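You operate a simulated robot arm through the tools that you are given. There is no shell and no other tool. Be economical: measure what you need, move in short steps, check, and stop when the job is done.

Carry out the task below with a simulated robot arm. There is one attempt and no reset: what you move stays moved.

## Task
Finish taping the blue valve in the winder, then tape the white one; stand both in the blue rack.
Fine: each ends with 3 turns in all.
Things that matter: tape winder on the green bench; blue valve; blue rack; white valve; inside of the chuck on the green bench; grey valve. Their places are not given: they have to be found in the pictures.

Only the result counts: the job must be done as asked and must still hold three seconds after the hand-in. Knocking over, shifting, dropping, spilling or breaking anything else fails it.

## Robot
A 7-joint arm with a two-finger parallel gripper, fixed in place. Base frame: the origin is at the foot of the arm, x ahead of it, y to its left, z up; the work surface is at about z = 0.006. Lengths are in m, angles in degrees, forces in N, time in s.
With the tool pointing down near the work surface it reaches from about 0.22 to 0.58 m from the base axis. Its first joint turns from -66.0 to 66.0 degrees. Payload 2.5 kg.
The TCP is the grasp point between the finger pads, 0.023 m short of the fingertips. In the tool frame z runs along the fingers and y along their closing line. Largest opening 0.094 m; finger width 0.038, thickness 0.01; the body of the gripper, 0.054 by 0.096 m, starts 0.039 m behind the TCP.
Orientation is told as [roll, pitch, yaw] about the base's x, y, z axes, in that order, counted from this pose: with the fingers straight down and closing along the base's y, the tool's x points along the base's -x, its y along +y and its z along -z.

## Interface
- The arm moves only by the tool jog_arm. Its argument "increments" is a list of rows, each an object of numbers (a shift or turn left out is 0, a gripper value left out holds the last): "tx", "ty", "tz": the shift along the tool's x, y, z in m; "ax", "ay", "az": the turn, a rotation vector about the tool's x, y, z in degrees. In form: [{"tx": .., "ty": .., "tz": .., "ax": .., "ay": .., "az": ..}, ...]. A call has 1 to 8 rows; each row is the pose to reach, as a shift and turn from the pose commanded when the call began, along the tool's axes at that moment. "gripper" is the opening in per cent of the stroke, from 0 (shut) to 100 (fully open), set as the call begins (left out, the last holds). Rows are played at 5 a second. More than 0.05 m and 8.6 degrees between two rows, or a gripper value outside its range, and nothing of the call is played. Where a pose cannot be reached the arm comes as near as it can. A force on the tool above 40 N (or 10 N above the force at the start of the call, whichever is more), or a blocked arm, ends the call early, and 0.2 s more pass. The fingers move at their own pace (about 0.108 m/s each) and stop on an object; they squeeze with about 37 N. The grip force told is the motor's: it shows also when the fingers shut on nothing. Time passes only in rows, and 0.2 s behind the last, so rows that repeat a pose let the fingers close. It gives the time, the measured TCP pose, the force on the tool (base axes), the opening and the grip force at its end, in the units of the frame above (readings bear some noise).
- Cameras (640 x 400 px; columns grow to the right, rows downward): "scene" is fixed at [0.1266, -0.4151, 0.5393]; the picture's right is [0.84, -0.55, 0.00], its down [-0.36, -0.55, -0.75] and it looks along [0.41, 0.63, -0.66] (base axes); focal length 261 px, centre (320, 200). "wrist" rides on the gripper at [0.086, 0.016, -0.074] in the tool frame; the picture's right is [-0.18, 0.98, 0.00], its down [-0.58, -0.11, -0.81] and it looks along [-0.79, -0.15, 0.59] (tool axes); focal length 243 px, centre (320, 200).
- camera(camera): a new picture of that camera. No time passes.
- measure_at(camera, pixels): there is no depth. For up to 12 entries [column, row, z] of the newest picture of that camera ("zoom" is the newest enlarged one), the place [x, y] in the base frame at which the ray of that pixel passes the height z, good to about 0.002 m, but the place of the scene camera against the robot may be out by one fixed shift of up to 0.018 m in any direction. No time passes.
- inspect(camera, box): a new picture of the part [left, top, right, bottom] of that camera's present view, enlarged. No time passes.
- hand_in(): hands the job in; it is judged then, once.

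Keep the steps short. Do not move on a guess: measure, check each grasp and each placing, and mend mistakes. In all there are 80 turns and 38 pictures (those below and enlarged ones count). Leave the gripper open and the arm clear of the work at the hand-in unless told otherwise, and finish with a single line.

The tools are called after ">>>" as name(argument=value, ...) on one line, values as JSON. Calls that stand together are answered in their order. jog_arm: Moves the arm, as the interface text tells. Its arguments: {"type":"object","properties":{"increments":{"type":"array","items":{"type":"object","properties":{"tx":{"type":"number"},"ty":{"type":"number"},"tz":{"type":"number"},"ax":{"type":"number"},"ay":{"type":"number"},"az":{"type":"number"}}}},"gripper":{"type":"number"}},"required":["increments"]} The other tools are called the same way: camera (camera) takes a picture; measure_at (camera, pixels) gives the place at which the rays of pixels pass given heights; inspect (camera, box) takes an enlarged picture of a part of a camera's view; hand_in () hands the job in.

At the start:

```text
clock: 0.0
ee_pos: [0.4329, -0.0248, 0.3456]
tcp_rot: [-0.1, -0.1, 0.0]
contact_force: [0.3, 0.1, 0.4]
gripper_width: 0.0937
grasp_force: 0.1
```

scene: 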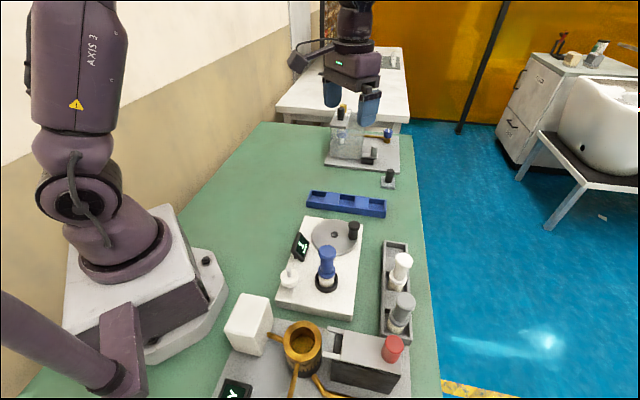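
wrist: 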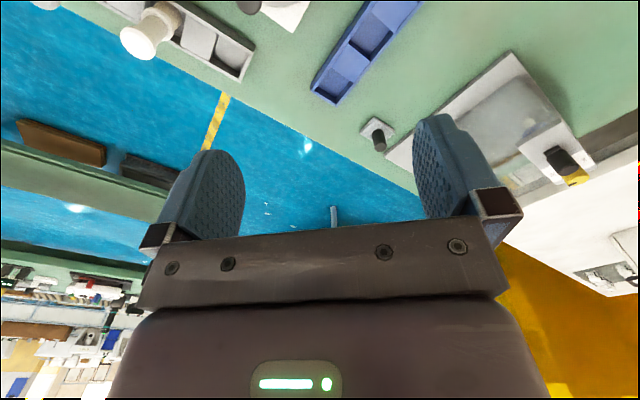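

I see the winder (white base, about pixel 320,265) with the blue valve in its chuck, the blue rack at (346,203), and a grey tray holding the white and grey valves at (400,285). I'll enlarge the winder and the tray/rack.

>>> inspect(camera="scene", box=[260, 200, 380, 330])

>>> inspect(camera="scene", box=[290, 170, 450, 350])

```text
3.08 times, centred on (320, 265) of scene
```

zoom: 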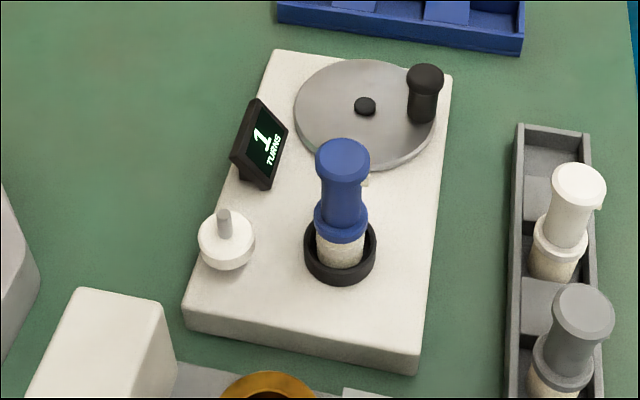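

```text
2.22 times, centred on (370, 260) of scene
```

zoom: 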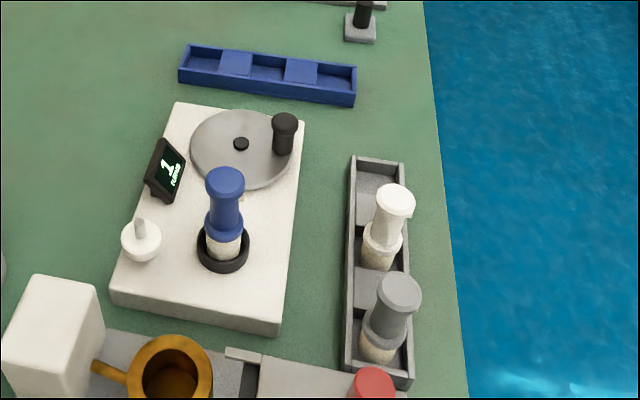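

I'll take rough positions from the scene camera (subject to its fixed offset), and a closer view of the wheel for any arrow.

>>> measure_at(camera="scene", pixels=[[334, 235, 0.04], [353, 225, 0.07], [327, 283, 0.04], [327, 252, 0.12], [402, 260, 0.1], [405, 300, 0.1], [318, 197, 0.02], [346, 203, 0.02], [374, 207, 0.02], [290, 280, 0.05], [277, 300, 0.006], [352, 320, 0.006]])

>>> inspect(camera="scene", box=[280, 210, 370, 266])

```text
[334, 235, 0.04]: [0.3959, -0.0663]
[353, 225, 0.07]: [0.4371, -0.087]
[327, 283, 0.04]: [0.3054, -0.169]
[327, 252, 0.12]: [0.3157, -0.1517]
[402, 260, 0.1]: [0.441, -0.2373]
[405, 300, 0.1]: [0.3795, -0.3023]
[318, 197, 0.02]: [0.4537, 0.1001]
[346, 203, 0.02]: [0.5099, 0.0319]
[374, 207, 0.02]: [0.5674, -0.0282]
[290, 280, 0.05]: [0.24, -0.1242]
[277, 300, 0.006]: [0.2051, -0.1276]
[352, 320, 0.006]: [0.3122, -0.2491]
```

```text
7.11 times, centred on (325, 238) of scene
```

zoom: 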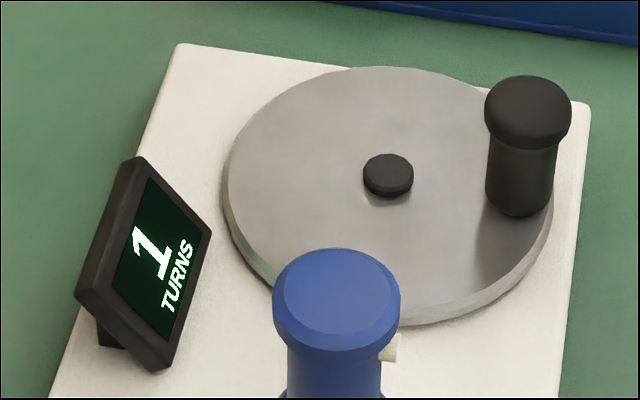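

The counter reads 1, and a wheel with a black crank knob sits at about (0.44,-0.09). I'll pull the arm back and over so the wrist camera, which has no offset, sees the winder.

>>> jog_arm(increments=[{"tx": 0.037, "ty": -0.019, "tz": 0.006}, {"tx": 0.074, "ty": -0.038, "tz": 0.012}, {"tx": 0.11, "ty": -0.057, "tz": 0.018}, {"tx": 0.147, "ty": -0.076, "tz": 0.024}, {"tx": 0.183, "ty": -0.095, "tz": 0.03}, {"tx": 0.183, "ty": -0.095, "tz": 0.03}])

>>> camera(camera="wrist")

```text
clock: 1.4
ee_pos: [0.2479, -0.1203, 0.3136]
tcp_rot: [0.1, 0.1, 0.0]
contact_force: [0.7, 1.2, 0.0]
gripper_width: 0.094
grasp_force: 0.0
```

```text
32 pictures are left
```

wrist: 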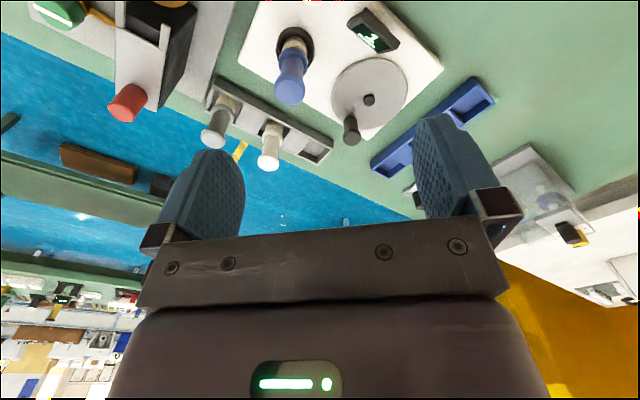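

All items show in this view. I'll enlarge the winder and tray for precise pixels.

>>> inspect(camera="wrist", box=[190, 0, 500, 194])

```text
2.06 times, centred on (345, 97) of wrist
```

zoom: 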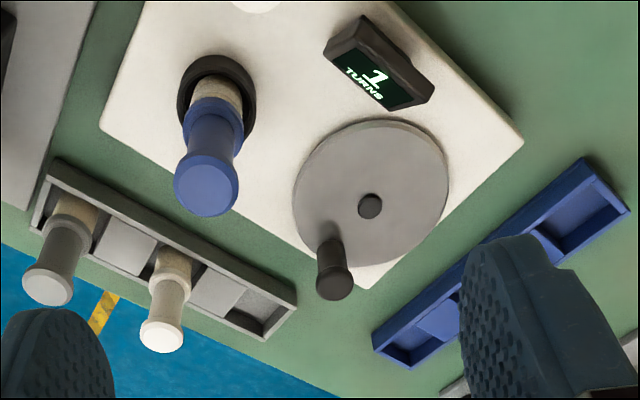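

I'll triangulate: the same points from wrist zoom and from scene, each at two heights.

>>> measure_at(camera="zoom", pixels=[[523, 138, 0.0], [523, 138, 0.05], [370, 206, 0.0], [370, 206, 0.1], [337, 284, 0.0], [337, 284, 0.1], [213, 194, 0.0], [213, 194, 0.2], [163, 335, 0.0], [163, 335, 0.2], [297, 288, 0.0], [297, 288, 0.1]])

>>> measure_at(camera="scene", pixels=[[304.7, 216.3, 0.0], [304.7, 216.3, 0.05], [334.5, 234, 0.0], [334.5, 234, 0.1], [354.2, 224.5, 0.0], [354.2, 224.5, 0.1], [327.5, 251, 0.0], [327.5, 251, 0.2], [403, 258, 0.0], [403, 258, 0.2], [384.6, 240.4, 0.0], [384.6, 240.4, 0.1]])

```text
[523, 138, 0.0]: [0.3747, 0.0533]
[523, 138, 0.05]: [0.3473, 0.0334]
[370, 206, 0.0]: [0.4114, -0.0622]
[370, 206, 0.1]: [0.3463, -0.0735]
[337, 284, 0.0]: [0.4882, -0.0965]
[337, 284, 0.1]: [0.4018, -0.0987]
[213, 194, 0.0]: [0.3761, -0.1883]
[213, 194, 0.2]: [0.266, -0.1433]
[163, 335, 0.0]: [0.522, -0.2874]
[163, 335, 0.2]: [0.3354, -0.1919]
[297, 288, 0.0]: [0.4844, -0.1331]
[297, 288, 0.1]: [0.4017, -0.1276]
```

```text
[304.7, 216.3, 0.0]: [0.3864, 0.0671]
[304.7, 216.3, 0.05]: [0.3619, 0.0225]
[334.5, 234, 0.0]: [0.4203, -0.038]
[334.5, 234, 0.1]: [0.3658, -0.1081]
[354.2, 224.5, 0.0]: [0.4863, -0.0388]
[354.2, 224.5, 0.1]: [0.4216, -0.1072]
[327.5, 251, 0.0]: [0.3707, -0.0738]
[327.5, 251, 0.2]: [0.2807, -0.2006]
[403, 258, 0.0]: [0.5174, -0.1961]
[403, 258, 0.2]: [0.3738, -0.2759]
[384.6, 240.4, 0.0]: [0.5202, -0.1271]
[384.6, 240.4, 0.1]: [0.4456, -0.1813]
```

The two cameras agree on an offset of about 1.4 cm in x. That puts the hub near (0.379,-0.068) and the knob near (0.415,-0.098, top ~0.085). I'll move closer and view the knob from a second wrist pose to fix its height.

>>> jog_arm(increments=[{"tx": -0.028, "ty": 0.006, "tz": 0.029}, {"tx": -0.056, "ty": 0.011, "tz": 0.057}, {"tx": -0.084, "ty": 0.017, "tz": 0.086}, {"tx": -0.112, "ty": 0.022, "tz": 0.114}, {"tx": -0.112, "ty": 0.022, "tz": 0.114}])

>>> inspect(camera="wrist", box=[160, 0, 480, 200])

```text
clock: 2.6
ee_pos: [0.3635, -0.0957, 0.2014]
tcp_rot: [0.0, 0.1, -0.1]
contact_force: [0.0, 0.1, 0.2]
gripper_width: 0.094
grasp_force: 0.0
```

```text
2.00 times, centred on (320, 100) of wrist
```

zoom: 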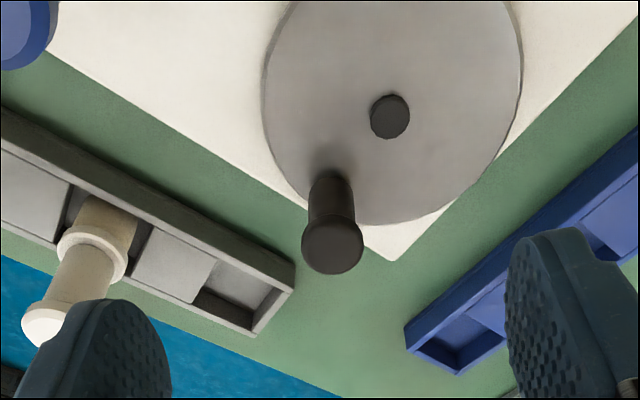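

>>> measure_at(camera="zoom", pixels=[[333, 246, 0.0], [333, 246, 0.1], [391, 113, 0.0], [391, 113, 0.1], [295, 262, 0.0], [295, 262, 0.1], [330, 192, 0.04], [412, 180, 0.04], [404, 330, 0.0], [404, 330, 0.1], [397, 262, 0.0], [397, 262, 0.1]])

```text
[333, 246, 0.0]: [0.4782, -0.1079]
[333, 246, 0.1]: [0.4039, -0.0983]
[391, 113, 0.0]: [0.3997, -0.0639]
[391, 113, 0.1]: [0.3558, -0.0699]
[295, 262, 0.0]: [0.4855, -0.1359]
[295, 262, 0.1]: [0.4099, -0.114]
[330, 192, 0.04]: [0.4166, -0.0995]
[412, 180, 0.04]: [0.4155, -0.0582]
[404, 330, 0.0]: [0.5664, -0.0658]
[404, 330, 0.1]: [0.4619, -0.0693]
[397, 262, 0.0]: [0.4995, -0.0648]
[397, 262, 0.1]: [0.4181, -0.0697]
```

Triangulated from the two wrist views: the knob top is at (0.417,-0.099,0.083) and the hub at (0.376,-0.068,0.055), giving a crank radius of about 0.052. I'll move over the knob and partway down with the fingers half open, then check.

>>> jog_arm(gripper=55, increments=[{"tx": -0.027, "ty": -0.002, "tz": 0.02}, {"tx": -0.054, "ty": -0.003, "tz": 0.05}, {"tx": -0.054, "ty": -0.003, "tz": 0.082}, {"tx": -0.054, "ty": -0.003, "tz": 0.082}])

>>> camera(camera="wrist")

```text
clock: 3.6
ee_pos: [0.4178, -0.1, 0.1199]
tcp_rot: [0.0, -0.1, -0.1]
contact_force: [-0.3, 0.9, -0.1]
gripper_width: 0.052
grasp_force: 0.1
```

```text
29 pictures are left
```

wrist: 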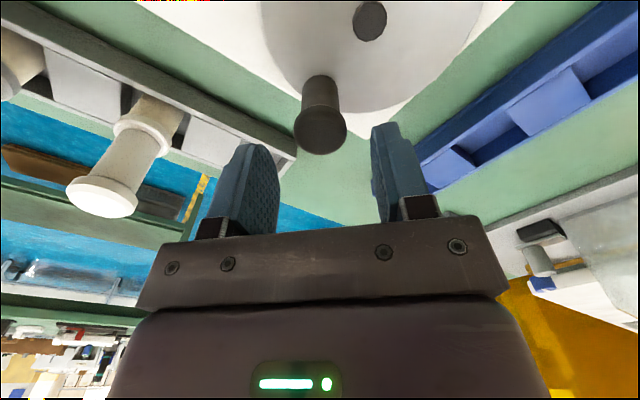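

>>> measure_at(camera="wrist", pixels=[[321, 130, 0.083], [371, 18, 0.055], [112, 203, 0.105], [320, 183, 0.12]])

>>> jog_arm(increments=[{"tz": 0.022}, {"tz": 0.044}, {"tz": 0.044}])

```text
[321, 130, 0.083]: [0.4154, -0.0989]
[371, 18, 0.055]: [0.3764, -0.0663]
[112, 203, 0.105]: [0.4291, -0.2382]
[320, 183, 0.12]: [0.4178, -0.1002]
```

```text
clock: 4.4
ee_pos: [0.4159, -0.0995, 0.0755]
tcp_rot: [0.0, 0.0, 0.1]
contact_force: [-0.3, 0.7, 0.1]
gripper_width: 0.0516
grasp_force: 0.1
```

The TCP is around the knob with no contact. Closing the grip.

>>> jog_arm(gripper=0, increments=[{}, {}, {}])

```text
clock: 5.2
ee_pos: [0.4156, -0.0998, 0.0748]
tcp_rot: [-0.1, -0.1, 0.1]
contact_force: [2.9, -2.4, -6.0]
gripper_width: 0.0279
grasp_force: 44.9
```

Gripped. I'll try cranking clockwise (seen from above) by 40° first and watch the force and display.

>>> jog_arm(increments=[{"tx": 0.0062, "ty": -0.0064}, {"tx": 0.0134, "ty": -0.0117}, {"tx": 0.0214, "ty": -0.0156}, {"tx": 0.03, "ty": -0.018}])

>>> inspect(camera="scene", box=[260, 200, 380, 330])

```text
clock: 6.2
ee_pos: [0.3855, -0.1131, 0.0753]
tcp_rot: [0.3, 0.2, 0.5]
contact_force: [-0.6, 33.5, 9.9]
gripper_width: 0.0279
grasp_force: 44.9
```

```text
3.08 times, centred on (320, 265) of scene
```

zoom: 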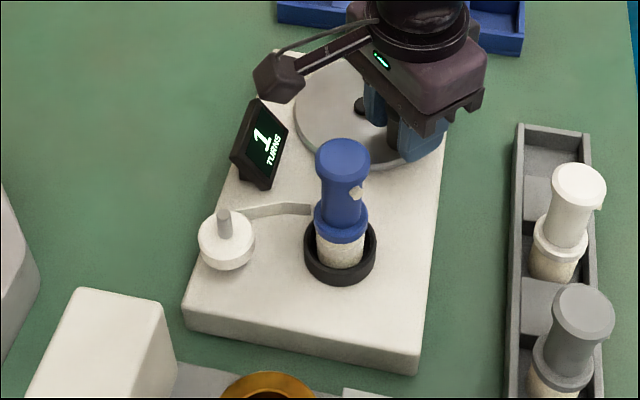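

A tape strand has now appeared from the spool to the valve, so this direction winds. The tool force is 33 N in +y (radial), so I'll check how the knob sits in the fingers.

>>> camera(camera="wrist")

```text
27 pictures are left
```

wrist: 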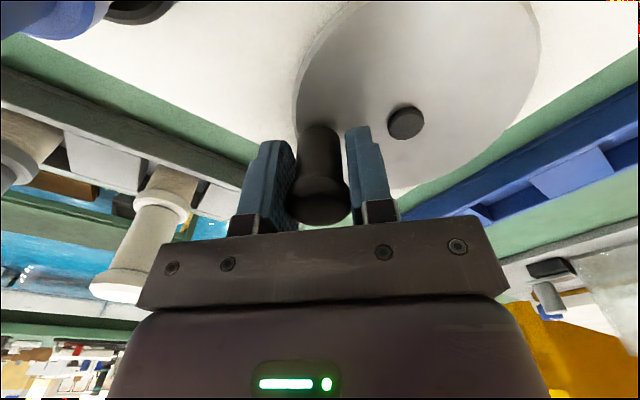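

>>> measure_at(camera="wrist", pixels=[[405, 120, 0.055], [319, 203, 0.083], [300, 60, 0.048], [540, 60, 0.048]])

```text
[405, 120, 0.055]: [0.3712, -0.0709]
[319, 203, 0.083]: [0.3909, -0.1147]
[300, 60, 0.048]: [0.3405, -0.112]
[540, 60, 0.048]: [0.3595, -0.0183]
```

The knob has slid a few mm along the pads because my radius was too big. Re-fitting all views gives hub C≈(0.378,-0.067) and r≈0.0486. I'll open, re-centre on the knob, and look again.

>>> jog_arm(gripper=55, increments=[{}, {"tx": -0.0075, "ty": 0.005}, {"tx": -0.0075, "ty": 0.005}])

>>> inspect(camera="wrist", box=[220, 40, 480, 240])

```text
clock: 7.0
ee_pos: [0.3926, -0.1136, 0.0748]
tcp_rot: [0.1, 0.0, 0.0]
contact_force: [0.0, 1.4, 0.5]
gripper_width: 0.0517
grasp_force: 0.1
```

```text
2.00 times, centred on (350, 140) of wrist
```

zoom: 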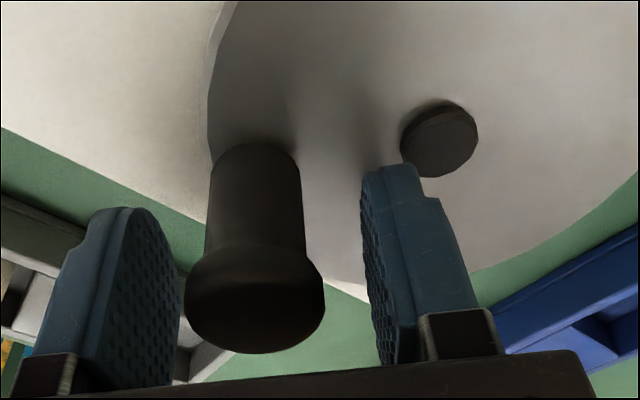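

>>> measure_at(camera="zoom", pixels=[[257, 308, 0.085], [257, 308, 0.083], [445, 142, 0.05], [255, 145, 0.046], [213, 160, 0.046], [300, 160, 0.046]])

```text
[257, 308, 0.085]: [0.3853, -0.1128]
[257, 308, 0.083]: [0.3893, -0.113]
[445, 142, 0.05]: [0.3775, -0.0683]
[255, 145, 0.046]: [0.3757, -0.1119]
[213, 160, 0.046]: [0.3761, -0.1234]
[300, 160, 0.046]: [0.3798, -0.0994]
```

The knob centre is at about (0.389,-0.113), with the hub at (0.378,-0.068). I'll nudge 3.5 mm back, close, and check.

>>> jog_arm(increments=[{"tx": 0.0035}, {"tx": 0.0035}])

>>> jog_arm(gripper=0, increments=[{}, {}, {}])

>>> jog_arm(increments=[{"tx": 0.0098, "ty": -0.0014, "az": -5}, {"tx": 0.0197, "ty": -0.0007, "az": -10}, {"tx": 0.0293, "ty": 0.0021, "az": -15}, {"tx": 0.0381, "ty": 0.0067, "az": -18}])

```text
clock: 7.6
ee_pos: [0.3885, -0.1136, 0.0739]
tcp_rot: [0.0, -0.1, 0.1]
contact_force: [0.3, 0.9, -0.1]
gripper_width: 0.0517
grasp_force: 0.1
```

```text
clock: 8.4
ee_pos: [0.3892, -0.1134, 0.0768]
tcp_rot: [0.1, 0.0, 0.1]
contact_force: [-1.1, 5.8, 1.6]
gripper_width: 0.0281
grasp_force: 44.6
```

```text
clock: 9.2
ee_pos: [0.3676, -0.1064, 0.0752]
tcp_rot: [0.2, -0.5, 13.3]
contact_force: [0.3, 0.8, 0.6]
gripper_width: 0.0276
grasp_force: 45.0
stopped in row 3: the force on the tool passed its limit (the readings are from after the stop); the commanded pose is now the measured one
```

Stopped by force at (0.368,-0.106). I'll look at the knob in the grip again.

>>> inspect(camera="wrist", box=[220, 40, 480, 240])

>>> inspect(camera="scene", box=[270, 200, 390, 290])

```text
2.00 times, centred on (350, 140) of wrist
```

zoom: 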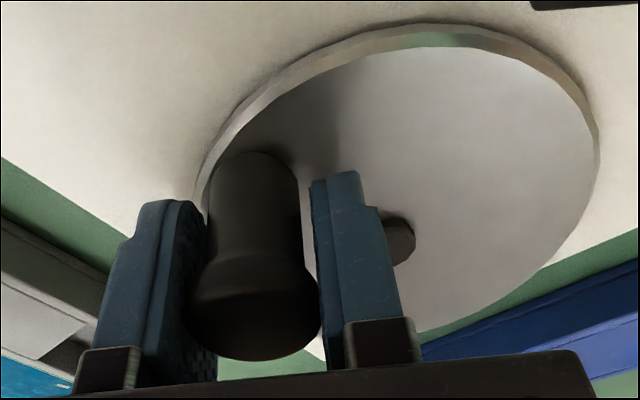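

```text
4.44 times, centred on (330, 245) of scene
```

zoom: 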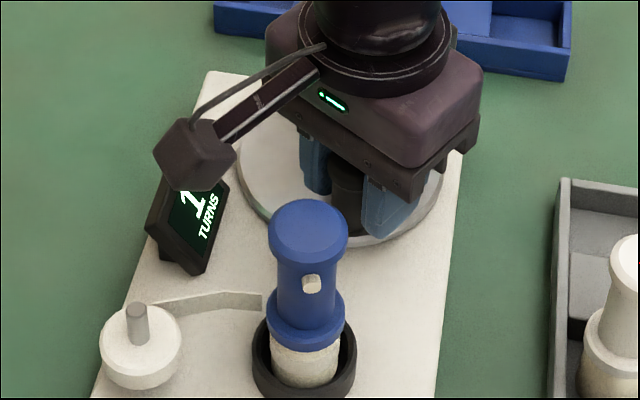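

I'll measure the wheel's top rim at several points to get its true centre, plus the knob.

>>> measure_at(camera="zoom", pixels=[[330, 72, 0.046], [430, 48, 0.046], [520, 68, 0.046], [585, 120, 0.046], [597, 175, 0.046], [570, 240, 0.046], [510, 295, 0.046], [440, 326, 0.046], [403, 242, 0.05], [255, 155, 0.048], [254, 320, 0.083], [207, 200, 0.046]])

```text
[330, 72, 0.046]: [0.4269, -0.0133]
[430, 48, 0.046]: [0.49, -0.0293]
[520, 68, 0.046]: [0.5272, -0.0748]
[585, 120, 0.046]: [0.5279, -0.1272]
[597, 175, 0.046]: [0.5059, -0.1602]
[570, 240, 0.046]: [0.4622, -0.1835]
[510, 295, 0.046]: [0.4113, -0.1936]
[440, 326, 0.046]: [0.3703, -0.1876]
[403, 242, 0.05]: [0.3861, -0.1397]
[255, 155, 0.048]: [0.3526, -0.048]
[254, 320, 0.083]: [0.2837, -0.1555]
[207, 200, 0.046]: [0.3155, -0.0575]
```

That used the scene zoom by mistake. I'll repeat with wrist pixels converted.

>>> measure_at(camera="wrist", pixels=[[355, 76, 0.046], [405, 64, 0.046], [450, 74, 0.046], [482.5, 100, 0.046], [488.5, 127.5, 0.046], [475, 160, 0.046], [445, 187.5, 0.046], [410, 203, 0.046], [391.5, 161, 0.05], [317.5, 117.5, 0.048], [317, 200, 0.083], [300, 140, 0.046]])

```text
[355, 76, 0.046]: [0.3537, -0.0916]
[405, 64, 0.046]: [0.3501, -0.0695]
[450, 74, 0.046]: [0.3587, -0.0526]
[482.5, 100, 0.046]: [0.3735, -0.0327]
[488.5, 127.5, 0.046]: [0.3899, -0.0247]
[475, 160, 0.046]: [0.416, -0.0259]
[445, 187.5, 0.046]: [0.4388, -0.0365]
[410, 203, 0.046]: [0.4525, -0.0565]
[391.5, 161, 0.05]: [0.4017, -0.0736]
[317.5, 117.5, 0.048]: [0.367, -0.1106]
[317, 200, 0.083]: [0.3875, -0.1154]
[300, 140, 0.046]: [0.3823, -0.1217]
```

Those coordinates used the older picture's pose. After transforming them, the wheel centre is ≈(0.377,-0.069) with rim radius 0.055 and crank radius ≈0.045, smaller than I used. I'll open to relax the load, then take a fresh wrist picture.

>>> jog_arm(gripper=55, increments=[{}, {}, {}])

>>> camera(camera="wrist")

```text
clock: 10.0
ee_pos: [0.3681, -0.1056, 0.0744]
tcp_rot: [0.3, -0.4, 13.3]
contact_force: [0.9, 0.3, -1.1]
gripper_width: 0.0516
grasp_force: 0.0
```

```text
23 pictures are left
```

wrist: 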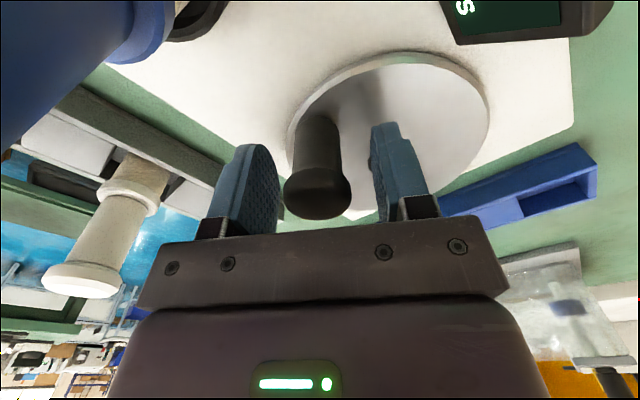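

>>> measure_at(camera="wrist", pixels=[[317, 116, 0.046], [297, 125, 0.046], [340, 125, 0.046], [283, 190, 0.083], [351, 190, 0.083], [318, 217, 0.09], [318, 217, 0.085], [405, 64, 0.046], [450, 73, 0.046], [488, 120, 0.046], [475, 160, 0.046], [445, 187, 0.046]])

```text
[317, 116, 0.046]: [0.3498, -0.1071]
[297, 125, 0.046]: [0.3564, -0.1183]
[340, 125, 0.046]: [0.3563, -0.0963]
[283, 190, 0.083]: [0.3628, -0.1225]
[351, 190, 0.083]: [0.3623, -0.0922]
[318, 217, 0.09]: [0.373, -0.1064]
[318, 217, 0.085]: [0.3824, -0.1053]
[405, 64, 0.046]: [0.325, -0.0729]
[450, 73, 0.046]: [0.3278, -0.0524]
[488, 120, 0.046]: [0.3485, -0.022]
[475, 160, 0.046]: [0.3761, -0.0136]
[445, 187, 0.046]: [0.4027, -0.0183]
```

Fitting all the knob positions gives C≈(0.3805,-0.070) and r≈0.0425, with the knob now at (0.361,-0.106). I'll re-centre, grip, and crank another 45° along the refined circle.

>>> jog_arm(increments=[{"tx": 0.0061, "ty": 0.0004}, {"tx": 0.0061, "ty": 0.0004}])

>>> jog_arm(gripper=0, increments=[{}, {}, {}])

>>> jog_arm(increments=[{"tx": 0.0083, "ty": 0.0073, "az": 3}, {"tx": 0.0131, "ty": 0.0173, "az": 7}, {"tx": 0.0152, "ty": 0.0281, "az": 11}])

```text
clock: 10.6
ee_pos: [0.3619, -0.1066, 0.0751]
tcp_rot: [0.4, -0.6, 13.3]
contact_force: [0.1, 0.3, 0.1]
gripper_width: 0.0515
grasp_force: 0.0
```

```text
clock: 11.4
ee_pos: [0.3613, -0.1063, 0.0746]
tcp_rot: [0.3, -0.3, 13.3]
contact_force: [-2.6, -2.9, 1.3]
gripper_width: 0.0277
grasp_force: 45.0
```

```text
clock: 12.2
ee_pos: [0.3398, -0.0816, 0.0749]
tcp_rot: [0.4, -0.3, 2.3]
contact_force: [-5.9, -2.0, 4.1]
gripper_width: 0.0278
grasp_force: 44.8
```

Low forces now (6 N), so the circle fits. Continuing 160° in 20° steps.

>>> jog_arm(increments=[{"tx": 0.0021, "ty": 0.0151, "az": 2}, {"tx": -0.002, "ty": 0.0295, "az": 2}, {"tx": -0.0107, "ty": 0.0415, "az": 2}, {"tx": -0.0229, "ty": 0.0499, "az": 2}, {"tx": -0.0374, "ty": 0.0535, "az": 2}, {"tx": -0.0522, "ty": 0.052, "az": 2}, {"tx": -0.0655, "ty": 0.0456, "az": 2}, {"tx": -0.0759, "ty": 0.0349, "az": 2}])

```text
clock: 13.6
ee_pos: [0.3882, -0.0227, 0.0746]
tcp_rot: [0.8, -0.3, 0.8]
contact_force: [0.7, 2.1, -3.3]
gripper_width: 0.0278
grasp_force: 44.5
stopped in row 7: the force on the tool passed its limit (the readings are from after the stop); the commanded pose is now the measured one
```

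Stopped near the top of the circle, at (0.388,-0.023). The extremes imply C≈(0.382,-0.068), r≈0.045. I'll check the knob in the pads.

>>> camera(camera="wrist")

```text
22 pictures are left
```

wrist: 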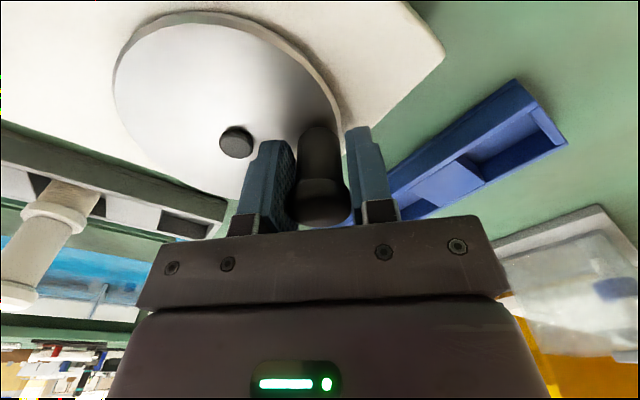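

>>> measure_at(camera="wrist", pixels=[[236, 141, 0.05], [236, 141, 0.055], [318, 125, 0.046], [318, 200, 0.085], [113, 80, 0.046], [200, 23, 0.046], [150, 32, 0.046], [320, 75, 0.046], [150, 160, 0.046], [318, 222, 0.09]])

```text
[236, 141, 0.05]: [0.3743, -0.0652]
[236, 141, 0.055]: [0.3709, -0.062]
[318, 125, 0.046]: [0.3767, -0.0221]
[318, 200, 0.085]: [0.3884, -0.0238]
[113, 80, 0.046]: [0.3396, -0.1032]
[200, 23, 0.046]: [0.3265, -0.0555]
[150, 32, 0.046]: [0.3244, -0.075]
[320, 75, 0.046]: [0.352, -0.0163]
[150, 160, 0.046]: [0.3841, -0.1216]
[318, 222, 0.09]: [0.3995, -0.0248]
```

The knob is centred in the pads and at about 80°. Continuing 160° with the refined C=(0.3805,-0.068), r=0.045.

>>> jog_arm(increments=[{"tx": -0.0147, "ty": -0.0065}, {"tx": -0.0266, "ty": -0.0168}, {"tx": -0.0342, "ty": -0.0304}, {"tx": -0.0367, "ty": -0.0458}, {"tx": -0.0337, "ty": -0.0612}, {"tx": -0.0258, "ty": -0.0746}, {"tx": -0.0136, "ty": -0.0845}, {"tx": 0.0012, "ty": -0.0896}])

>>> inspect(camera="scene", box=[260, 200, 380, 330])

```text
clock: 15.4
ee_pos: [0.3889, -0.1115, 0.0752]
tcp_rot: [0.9, -0.4, 0.9]
contact_force: [-0.5, 4.8, 33.5]
gripper_width: 0.0279
grasp_force: 44.9
```

```text
3.08 times, centred on (320, 265) of scene
```

zoom: 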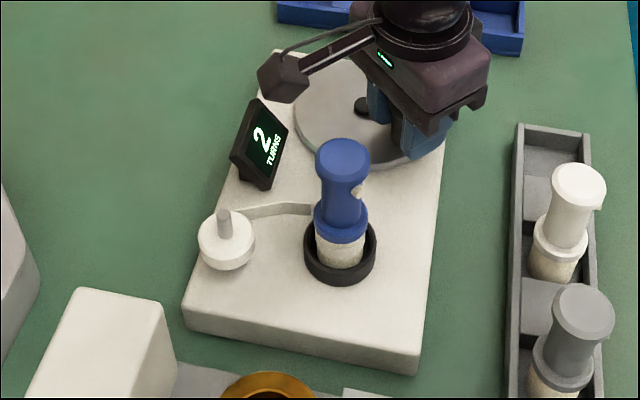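

The display reads 2. A vertical preload of 33 N has built up, so I'll open to relax, regrip, and then crank another 160° (yawing away from the valve as it passes).

>>> jog_arm(gripper=45, increments=[{}, {}, {}])

>>> jog_arm(gripper=0, increments=[{}, {}, {}])

>>> jog_arm(increments=[{"tx": 0.0154, "ty": -0.0005, "az": -6}, {"tx": 0.03, "ty": 0.0048, "az": -12}, {"tx": 0.042, "ty": 0.0148, "az": -12}, {"tx": 0.0498, "ty": 0.0282, "az": -6}, {"tx": 0.0525, "ty": 0.0436, "az": 0}, {"tx": 0.0499, "ty": 0.0589}, {"tx": 0.0421, "ty": 0.0724}, {"tx": 0.0302, "ty": 0.0824}])

```text
clock: 16.2
ee_pos: [0.3874, -0.113, 0.0736]
tcp_rot: [0.7, -0.2, 0.8]
contact_force: [0.4, -0.5, 1.2]
gripper_width: 0.0422
grasp_force: 0.1
```

```text
clock: 17.0
ee_pos: [0.3879, -0.112, 0.0735]
tcp_rot: [0.9, -0.1, 0.8]
contact_force: [-1.3, 8.4, -0.5]
gripper_width: 0.0279
grasp_force: 44.8
```

```text
clock: 17.9
ee_pos: [0.345, -0.0939, 0.0742]
tcp_rot: [0.8, -0.8, 11.0]
contact_force: [0.5, 0.7, -2.9]
gripper_width: 0.028
grasp_force: 44.7
stopped in row 4: the force on the tool passed its limit (the readings are from after the stop); the commanded pose is now the measured one
```

Stopped at about φ=-144°. I'll relax, regrip, and continue with a slightly smaller radius.

>>> jog_arm(gripper=45, increments=[{}, {}, {}])

>>> jog_arm(gripper=0, increments=[{}, {}, {}])

>>> jog_arm(increments=[{"tx": 0.0034, "ty": 0.0147, "az": 4}, {"tx": 0.002, "ty": 0.03, "az": 8}, {"tx": -0.0044, "ty": 0.0437, "az": 11}, {"tx": -0.0152, "ty": 0.0544, "az": 11}, {"tx": -0.029, "ty": 0.0611, "az": 11}, {"tx": -0.0443, "ty": 0.0631, "az": 11}, {"tx": -0.0593, "ty": 0.0594, "az": 11}, {"tx": -0.0722, "ty": 0.0504, "az": 11}])

```text
clock: 18.7
ee_pos: [0.3454, -0.0948, 0.0737]
tcp_rot: [0.8, -0.9, 11.1]
contact_force: [-0.5, -0.9, 0.1]
gripper_width: 0.0422
grasp_force: 0.0
```

```text
clock: 19.5
ee_pos: [0.3452, -0.0942, 0.0736]
tcp_rot: [0.8, -0.8, 11.0]
contact_force: [0.7, 0.3, 0.0]
gripper_width: 0.0277
grasp_force: 44.3
```

```text
clock: 21.3
ee_pos: [0.4049, -0.0291, 0.0741]
tcp_rot: [0.9, -0.5, 0.2]
contact_force: [6.7, 10.5, -35.8]
gripper_width: 0.0278
grasp_force: 45.0
```

Good. Relax and regrip, then do the last ~104° to complete the third turn, and check the display.

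>>> jog_arm(gripper=45, increments=[{}, {}, {}])

>>> jog_arm(gripper=0, increments=[{}, {}, {}])

>>> jog_arm(increments=[{"tx": -0.0107, "ty": -0.0093}, {"tx": -0.018, "ty": -0.0215}, {"tx": -0.0212, "ty": -0.0352}, {"tx": -0.02, "ty": -0.0493}, {"tx": -0.0148, "ty": -0.0617}, {"tx": -0.0075, "ty": -0.0709}])

>>> inspect(camera="scene", box=[260, 200, 380, 330])

```text
clock: 22.1
ee_pos: [0.4064, -0.0301, 0.0737]
tcp_rot: [0.8, -0.7, 0.0]
contact_force: [0.7, -0.3, 1.0]
gripper_width: 0.0425
grasp_force: 0.0
```

```text
clock: 22.9
ee_pos: [0.4054, -0.0293, 0.0746]
tcp_rot: [0.9, -0.7, 0.2]
contact_force: [3.4, 5.0, 2.1]
gripper_width: 0.0281
grasp_force: 45.3
```

```text
clock: 24.5
ee_pos: [0.4139, -0.0982, 0.0762]
tcp_rot: [1.0, -0.6, 0.2]
contact_force: [-1.7, 1.8, 1.6]
gripper_width: 0.0277
grasp_force: 44.6
stopped in row 6: the force on the tool passed its limit (the readings are from after the stop); the commanded pose is now the measured one
```

```text
3.08 times, centred on (320, 265) of scene
```

zoom: 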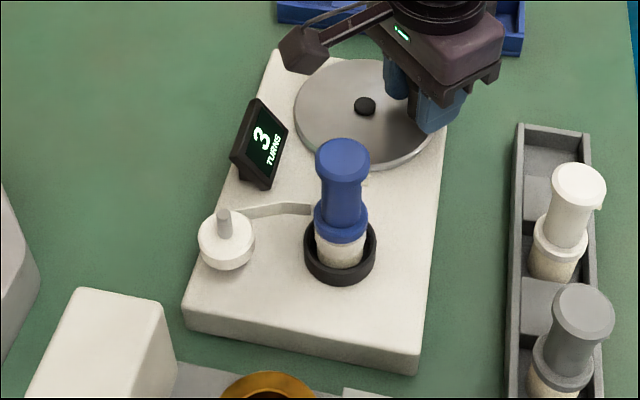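

The display reads 3 turns and the blue valve is wound. I'll release the knob, go straight up, and level the tool.

>>> jog_arm(gripper=60, increments=[{}, {}, {"tz": -0.04}, {"tz": -0.085}, {"tz": -0.13, "ax": 1.0, "ay": 0.6}, {"tz": -0.15, "ax": 1.0, "ay": 0.6}])

>>> jog_arm(gripper=100, increments=[{"tx": 0.045, "ty": -0.013}, {"tx": 0.09, "ty": -0.026}, {"tx": 0.13, "ty": -0.04}, {"tx": 0.174, "ty": -0.052}, {"tx": 0.174, "ty": -0.052}])

>>> camera(camera="wrist")

```text
clock: 25.9
ee_pos: [0.4127, -0.102, 0.2272]
tcp_rot: [0.2, 0.0, 0.4]
contact_force: [-0.3, -0.4, -0.4]
gripper_width: 0.0564
grasp_force: 0.0
```

```text
clock: 27.1
ee_pos: [0.2376, -0.1558, 0.2265]
tcp_rot: [0.1, 0.0, 0.2]
contact_force: [0.5, -0.3, 0.6]
gripper_width: 0.0938
grasp_force: 0.0
```

```text
19 pictures are left
```

wrist: 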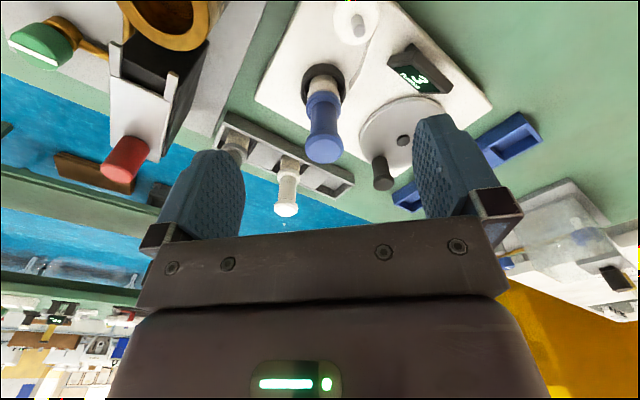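

>>> inspect(camera="wrist", box=[210, 50, 420, 220])

```text
2.35 times, centred on (315, 135) of wrist
```

zoom: 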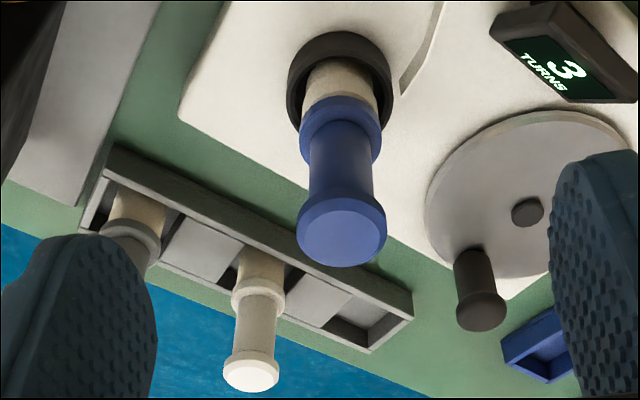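

>>> measure_at(camera="zoom", pixels=[[342, 235, 0.0], [342, 235, 0.1], [342, 235, 0.138], [251, 375, 0.0], [251, 375, 0.1], [340, 83, 0.05], [287, 83, 0.05], [393, 83, 0.05], [340, 32, 0.05], [526, 211, 0.05], [413, 290, 0.02], [342, 104, 0.06]])

```text
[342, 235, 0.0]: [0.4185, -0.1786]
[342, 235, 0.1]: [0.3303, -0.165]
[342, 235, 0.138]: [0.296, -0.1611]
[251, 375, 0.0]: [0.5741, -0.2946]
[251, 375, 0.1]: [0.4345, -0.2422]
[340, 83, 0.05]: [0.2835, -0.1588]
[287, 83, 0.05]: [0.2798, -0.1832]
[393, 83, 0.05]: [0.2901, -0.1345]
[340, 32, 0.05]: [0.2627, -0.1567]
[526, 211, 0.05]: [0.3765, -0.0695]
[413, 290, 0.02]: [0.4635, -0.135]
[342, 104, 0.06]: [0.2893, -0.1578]
```

Triangulated: the blue valve axis is ≈(0.303,-0.160) with its top at z≈0.130, and the white valve is ≈(0.418,-0.235) with its top at 0.112. I'll hover above the blue valve and check.

>>> jog_arm(gripper=70, increments=[{"tx": -0.033, "ty": -0.002, "tz": 0.015}, {"tx": -0.0654, "ty": -0.0042, "tz": 0.035}, {"tx": -0.0654, "ty": -0.0042, "tz": 0.0545}, {"tx": -0.0654, "ty": -0.0042, "tz": 0.0545}])

>>> camera(camera="wrist")

```text
clock: 28.1
ee_pos: [0.3027, -0.1589, 0.1686]
tcp_rot: [0.1, 0.0, 0.3]
contact_force: [0.1, -0.3, -0.5]
gripper_width: 0.0657
grasp_force: 0.0
```

```text
17 pictures are left
```

wrist: 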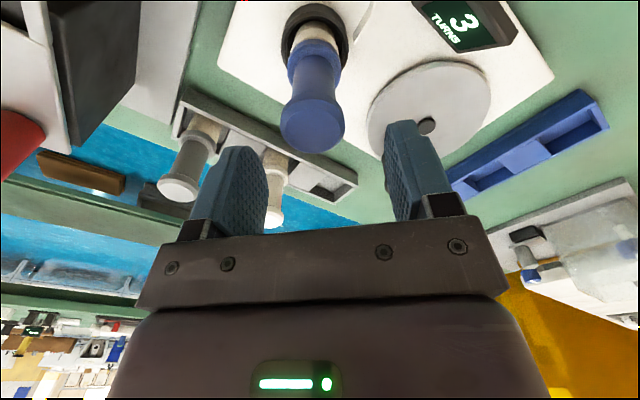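

>>> measure_at(camera="wrist", pixels=[[312, 127, 0.13], [280, 115, 0.125], [345, 115, 0.125], [318, 35, 0.06], [288, 60, 0.075], [341, 60, 0.075], [317, 4, 0.037], [274, 220, 0.112]])

```text
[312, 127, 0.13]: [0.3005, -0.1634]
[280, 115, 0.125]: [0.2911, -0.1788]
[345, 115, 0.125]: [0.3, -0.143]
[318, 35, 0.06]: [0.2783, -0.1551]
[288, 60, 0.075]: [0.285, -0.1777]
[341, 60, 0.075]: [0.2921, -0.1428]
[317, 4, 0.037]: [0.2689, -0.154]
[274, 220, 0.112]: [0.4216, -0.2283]
```

Valve head centre measures (0.301,-0.162), diameter ~36 mm, and fits between the fingers. Descending to neck height and closing.

>>> jog_arm(increments=[{"tx": 0.001, "ty": -0.002, "tz": 0.02}, {"tx": 0.001, "ty": -0.002, "tz": 0.04}, {"tx": 0.001, "ty": -0.002, "tz": 0.062}, {"tx": 0.001, "ty": -0.002, "tz": 0.062}])

>>> jog_arm(gripper=0, increments=[{}, {}, {}])

>>> inspect(camera="scene", box=[260, 190, 380, 320])

```text
clock: 29.1
ee_pos: [0.3018, -0.1592, 0.1076]
tcp_rot: [0.1, -0.1, 0.3]
contact_force: [0.6, -0.3, 0.0]
gripper_width: 0.0658
grasp_force: 0.1
```

```text
clock: 29.9
ee_pos: [0.3028, -0.1591, 0.1075]
tcp_rot: [0.1, 0.0, 0.3]
contact_force: [0.3, -1.4, 0.9]
gripper_width: 0.0321
grasp_force: 36.9
```

```text
3.08 times, centred on (320, 255) of scene
```

zoom: 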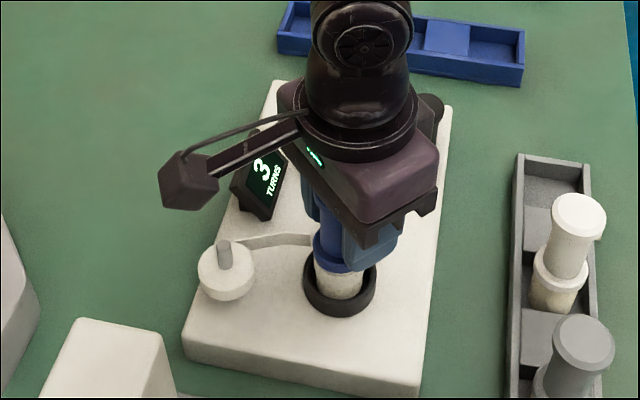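

Firm grip (32 mm neck). I'll lift straight up out of the chuck.

>>> jog_arm(increments=[{"tz": -0.02}, {"tz": -0.05}, {"tz": -0.085}, {"tz": -0.12}, {"tz": -0.12}])

>>> camera(camera="wrist")

```text
clock: 31.1
ee_pos: [0.303, -0.1592, 0.2279]
tcp_rot: [0.1, 0.0, 0.3]
contact_force: [-0.2, -0.7, -2.2]
gripper_width: 0.0323
grasp_force: 37.1
```

```text
15 pictures are left
```

wrist: 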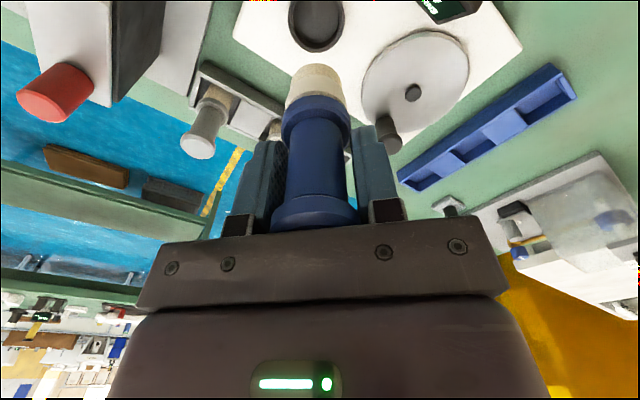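

The valve is out, and its taped thread is at the lower end. I'll enlarge the rack and measure the wells, and the chuck hole.

>>> measure_at(camera="wrist", pixels=[[315, 24, 0.045], [315, 24, 0.03], [288, 24, 0.045], [343, 24, 0.045], [414, 92, 0.05]])

>>> inspect(camera="wrist", box=[380, 40, 600, 210])

```text
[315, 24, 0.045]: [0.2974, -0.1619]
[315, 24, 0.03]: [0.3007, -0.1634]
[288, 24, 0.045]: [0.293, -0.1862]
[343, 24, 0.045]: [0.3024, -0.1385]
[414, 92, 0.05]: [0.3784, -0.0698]
```

```text
2.35 times, centred on (490, 125) of wrist
```

zoom: 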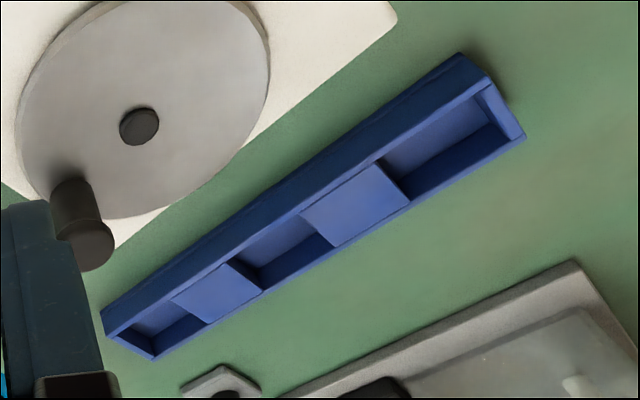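

>>> measure_at(camera="zoom", pixels=[[460, 52, 0.006], [485, 76, 0.02], [485, 76, 0.03], [485, 76, 0.04], [448, 147, 0.03], [282, 253, 0.03], [160, 330, 0.03], [103, 310, 0.006], [107, 335, 0.03], [525, 138, 0.03], [448, 147, 0.02], [282, 253, 0.02]])

```text
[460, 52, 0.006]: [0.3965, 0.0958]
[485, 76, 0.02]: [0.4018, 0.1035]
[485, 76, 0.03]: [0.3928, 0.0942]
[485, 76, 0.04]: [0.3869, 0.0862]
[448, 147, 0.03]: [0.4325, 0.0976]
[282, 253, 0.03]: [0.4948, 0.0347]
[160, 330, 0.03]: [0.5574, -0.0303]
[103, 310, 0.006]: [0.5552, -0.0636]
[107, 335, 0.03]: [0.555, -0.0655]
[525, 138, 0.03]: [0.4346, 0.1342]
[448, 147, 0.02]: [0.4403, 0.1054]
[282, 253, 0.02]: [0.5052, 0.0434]
```

The rack rim is at z≈0.027 and the wells are at ≈(0.435,0.100), (0.498,0.037) and (0.561,-0.028). I'll carry the blue valve to above the first well at safe height.

>>> jog_arm(increments=[{"tx": -0.019, "ty": 0.037}, {"tx": -0.038, "ty": 0.074}, {"tx": -0.057, "ty": 0.111}, {"tx": -0.076, "ty": 0.148}, {"tx": -0.095, "ty": 0.185}, {"tx": -0.114, "ty": 0.222}, {"tx": -0.132, "ty": 0.259}, {"tx": -0.132, "ty": 0.259, "tz": 0.03}])

>>> jog_arm(increments=[{"tz": 0.025}, {"tz": 0.05}, {"tz": 0.05}])

>>> camera(camera="wrist")

>>> inspect(camera="scene", box=[280, 150, 400, 225])

```text
clock: 32.9
ee_pos: [0.4355, 0.1002, 0.1988]
tcp_rot: [0.1, 0.0, 0.4]
contact_force: [-1.1, 0.2, -1.2]
gripper_width: 0.0322
grasp_force: 37.1
```

```text
clock: 33.7
ee_pos: [0.4351, 0.0994, 0.1489]
tcp_rot: [0.2, -0.1, 0.3]
contact_force: [0.4, 0.3, -1.1]
gripper_width: 0.0321
grasp_force: 37.2
```

```text
13 pictures are left
```

wrist: 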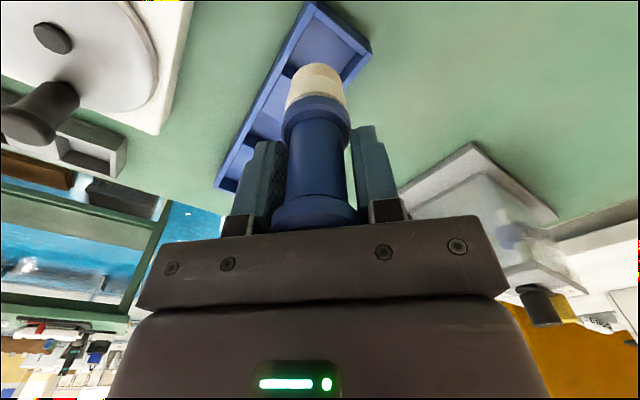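

```text
5.33 times, centred on (340, 188) of scene
```

zoom: 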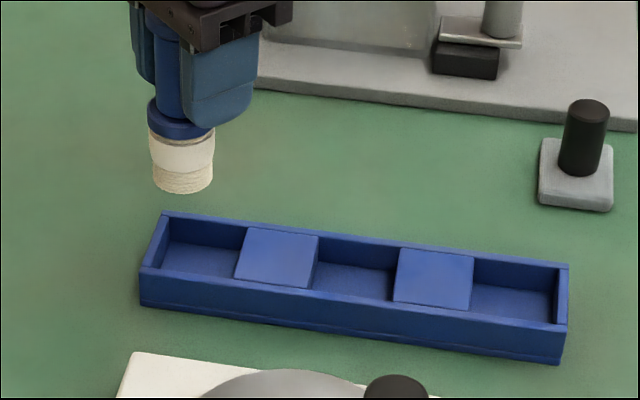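

>>> measure_at(camera="wrist", pixels=[[313, 2, 0.027], [370, 45, 0.027], [312, 10, 0.027], [360, 43, 0.027], [284, 70, 0.027], [316, 95, 0.07], [290, 90, 0.07], [344, 90, 0.07]])

```text
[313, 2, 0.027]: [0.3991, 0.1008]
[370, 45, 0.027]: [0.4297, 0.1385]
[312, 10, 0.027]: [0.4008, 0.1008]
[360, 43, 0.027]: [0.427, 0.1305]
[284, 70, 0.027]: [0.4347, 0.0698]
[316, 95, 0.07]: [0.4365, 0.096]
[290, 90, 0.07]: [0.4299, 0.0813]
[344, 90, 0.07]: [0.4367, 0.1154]
```

The well centre is ≈(0.432,0.100). I'll shift 3 mm back and lower in small steps, watching for contact near TCP z≈0.09.

>>> jog_arm(increments=[{"tx": 0.003, "tz": 0.015}, {"tx": 0.003, "tz": 0.03}, {"tx": 0.003, "tz": 0.045}, {"tx": 0.003, "tz": 0.053}, {"tx": 0.003, "tz": 0.053}])

>>> jog_arm(increments=[{"tz": 0.002}, {"tz": 0.004}, {"tz": 0.006}])

>>> inspect(camera="scene", box=[280, 150, 400, 225])

```text
clock: 34.9
ee_pos: [0.4301, 0.0988, 0.096]
tcp_rot: [0.0, 0.0, 0.3]
contact_force: [-0.2, 0.1, -1.1]
gripper_width: 0.032
grasp_force: 36.8
```

```text
clock: 35.7
ee_pos: [0.4316, 0.0993, 0.0936]
tcp_rot: [0.1, -0.1, 0.2]
contact_force: [-1.3, -0.9, 4.6]
gripper_width: 0.0321
grasp_force: 36.6
stopped in row 3: the force on the tool passed its limit (the readings are from after the stop); the commanded pose is now the measured one
```

```text
5.33 times, centred on (340, 188) of scene
```

zoom: 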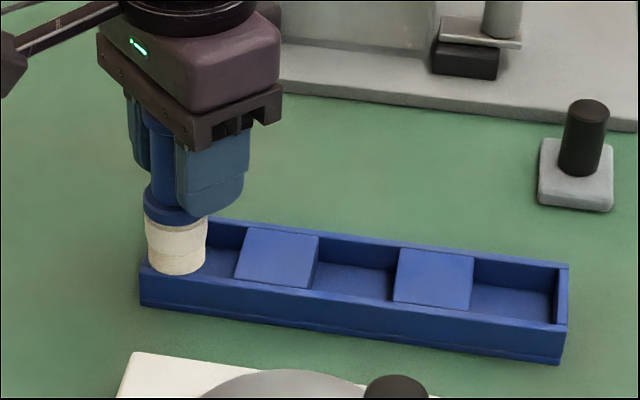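

Contact came at TCP z 0.0936, but in the scene view the base looks close to the left end wall. I'll check from the wrist before releasing.

>>> inspect(camera="wrist", box=[220, 0, 440, 140])

```text
2.86 times, centred on (330, 70) of wrist
```

zoom: 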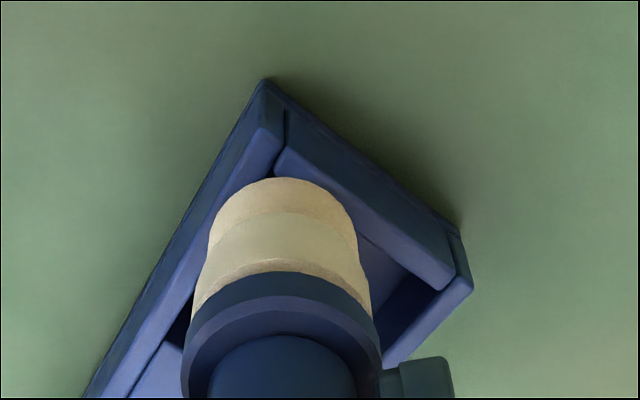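

>>> measure_at(camera="zoom", pixels=[[268, 120, 0.027], [280, 172, 0.027], [450, 280, 0.027], [470, 290, 0.027], [285, 180, 0.027], [285, 180, 0.015], [130, 375, 0.027], [168, 345, 0.027], [210, 240, 0.027], [356, 235, 0.027], [455, 230, 0.006], [265, 80, 0.006]])

```text
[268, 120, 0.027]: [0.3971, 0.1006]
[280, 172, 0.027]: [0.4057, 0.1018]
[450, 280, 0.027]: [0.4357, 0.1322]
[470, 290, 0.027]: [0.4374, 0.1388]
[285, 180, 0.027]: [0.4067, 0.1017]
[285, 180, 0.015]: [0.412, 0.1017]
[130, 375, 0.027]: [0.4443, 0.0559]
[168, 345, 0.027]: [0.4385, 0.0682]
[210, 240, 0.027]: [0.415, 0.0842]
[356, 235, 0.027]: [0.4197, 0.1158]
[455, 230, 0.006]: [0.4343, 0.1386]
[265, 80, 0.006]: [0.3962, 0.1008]
```

The base is resting on the two near walls, and it needs to go about 9 mm in +x (well centre ≈(0.437,0.100)). Raise, shift, lower again.

>>> jog_arm(increments=[{"tz": -0.01}, {"tz": -0.02}, {"tx": -0.009, "ty": 0.0005, "tz": -0.02}, {"tx": -0.009, "ty": 0.0005, "tz": -0.01}, {"tx": -0.009, "ty": 0.0005, "tz": -0.001}, {"tx": -0.009, "ty": 0.0005, "tz": -0.001}])

>>> jog_arm(increments=[{"tz": 0.002}, {"tz": 0.004}, {"tz": 0.006}, {"tz": 0.008}, {"tz": 0.01}, {"tz": 0.012}, {"tz": 0.014}])

>>> inspect(camera="wrist", box=[220, 0, 440, 140])

```text
clock: 37.1
ee_pos: [0.4399, 0.1005, 0.0957]
tcp_rot: [0.1, 0.0, 0.2]
contact_force: [0.2, 0.4, -1.7]
gripper_width: 0.0317
grasp_force: 36.2
```

```text
clock: 38.7
ee_pos: [0.4405, 0.1001, 0.0811]
tcp_rot: [-0.1, 0.0, 0.2]
contact_force: [0.8, 0.1, -1.2]
gripper_width: 0.0323
grasp_force: 36.6
```

```text
2.86 times, centred on (330, 70) of wrist
```

zoom: 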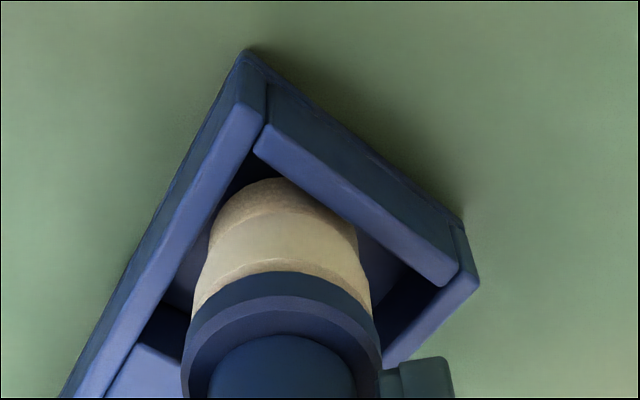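

Now inside the well with no contact yet. Keep lowering gently until it touches the floor.

>>> jog_arm(increments=[{"tz": 0.001}, {"tz": 0.002}, {"tz": 0.003}, {"tz": 0.003}])

>>> jog_arm(increments=[{"tz": 0.001}, {"tz": 0.002}, {"tz": 0.003}, {"tz": 0.004}])

```text
clock: 39.7
ee_pos: [0.4411, 0.0988, 0.077]
tcp_rot: [0.1, 0.0, 0.3]
contact_force: [0.3, -0.4, -1.7]
gripper_width: 0.0319
grasp_force: 36.9
```

```text
clock: 40.7
ee_pos: [0.4402, 0.0993, 0.073]
tcp_rot: [0.1, 0.1, 0.2]
contact_force: [-5.0, 0.0, 14.8]
gripper_width: 0.0324
grasp_force: 37.1
```

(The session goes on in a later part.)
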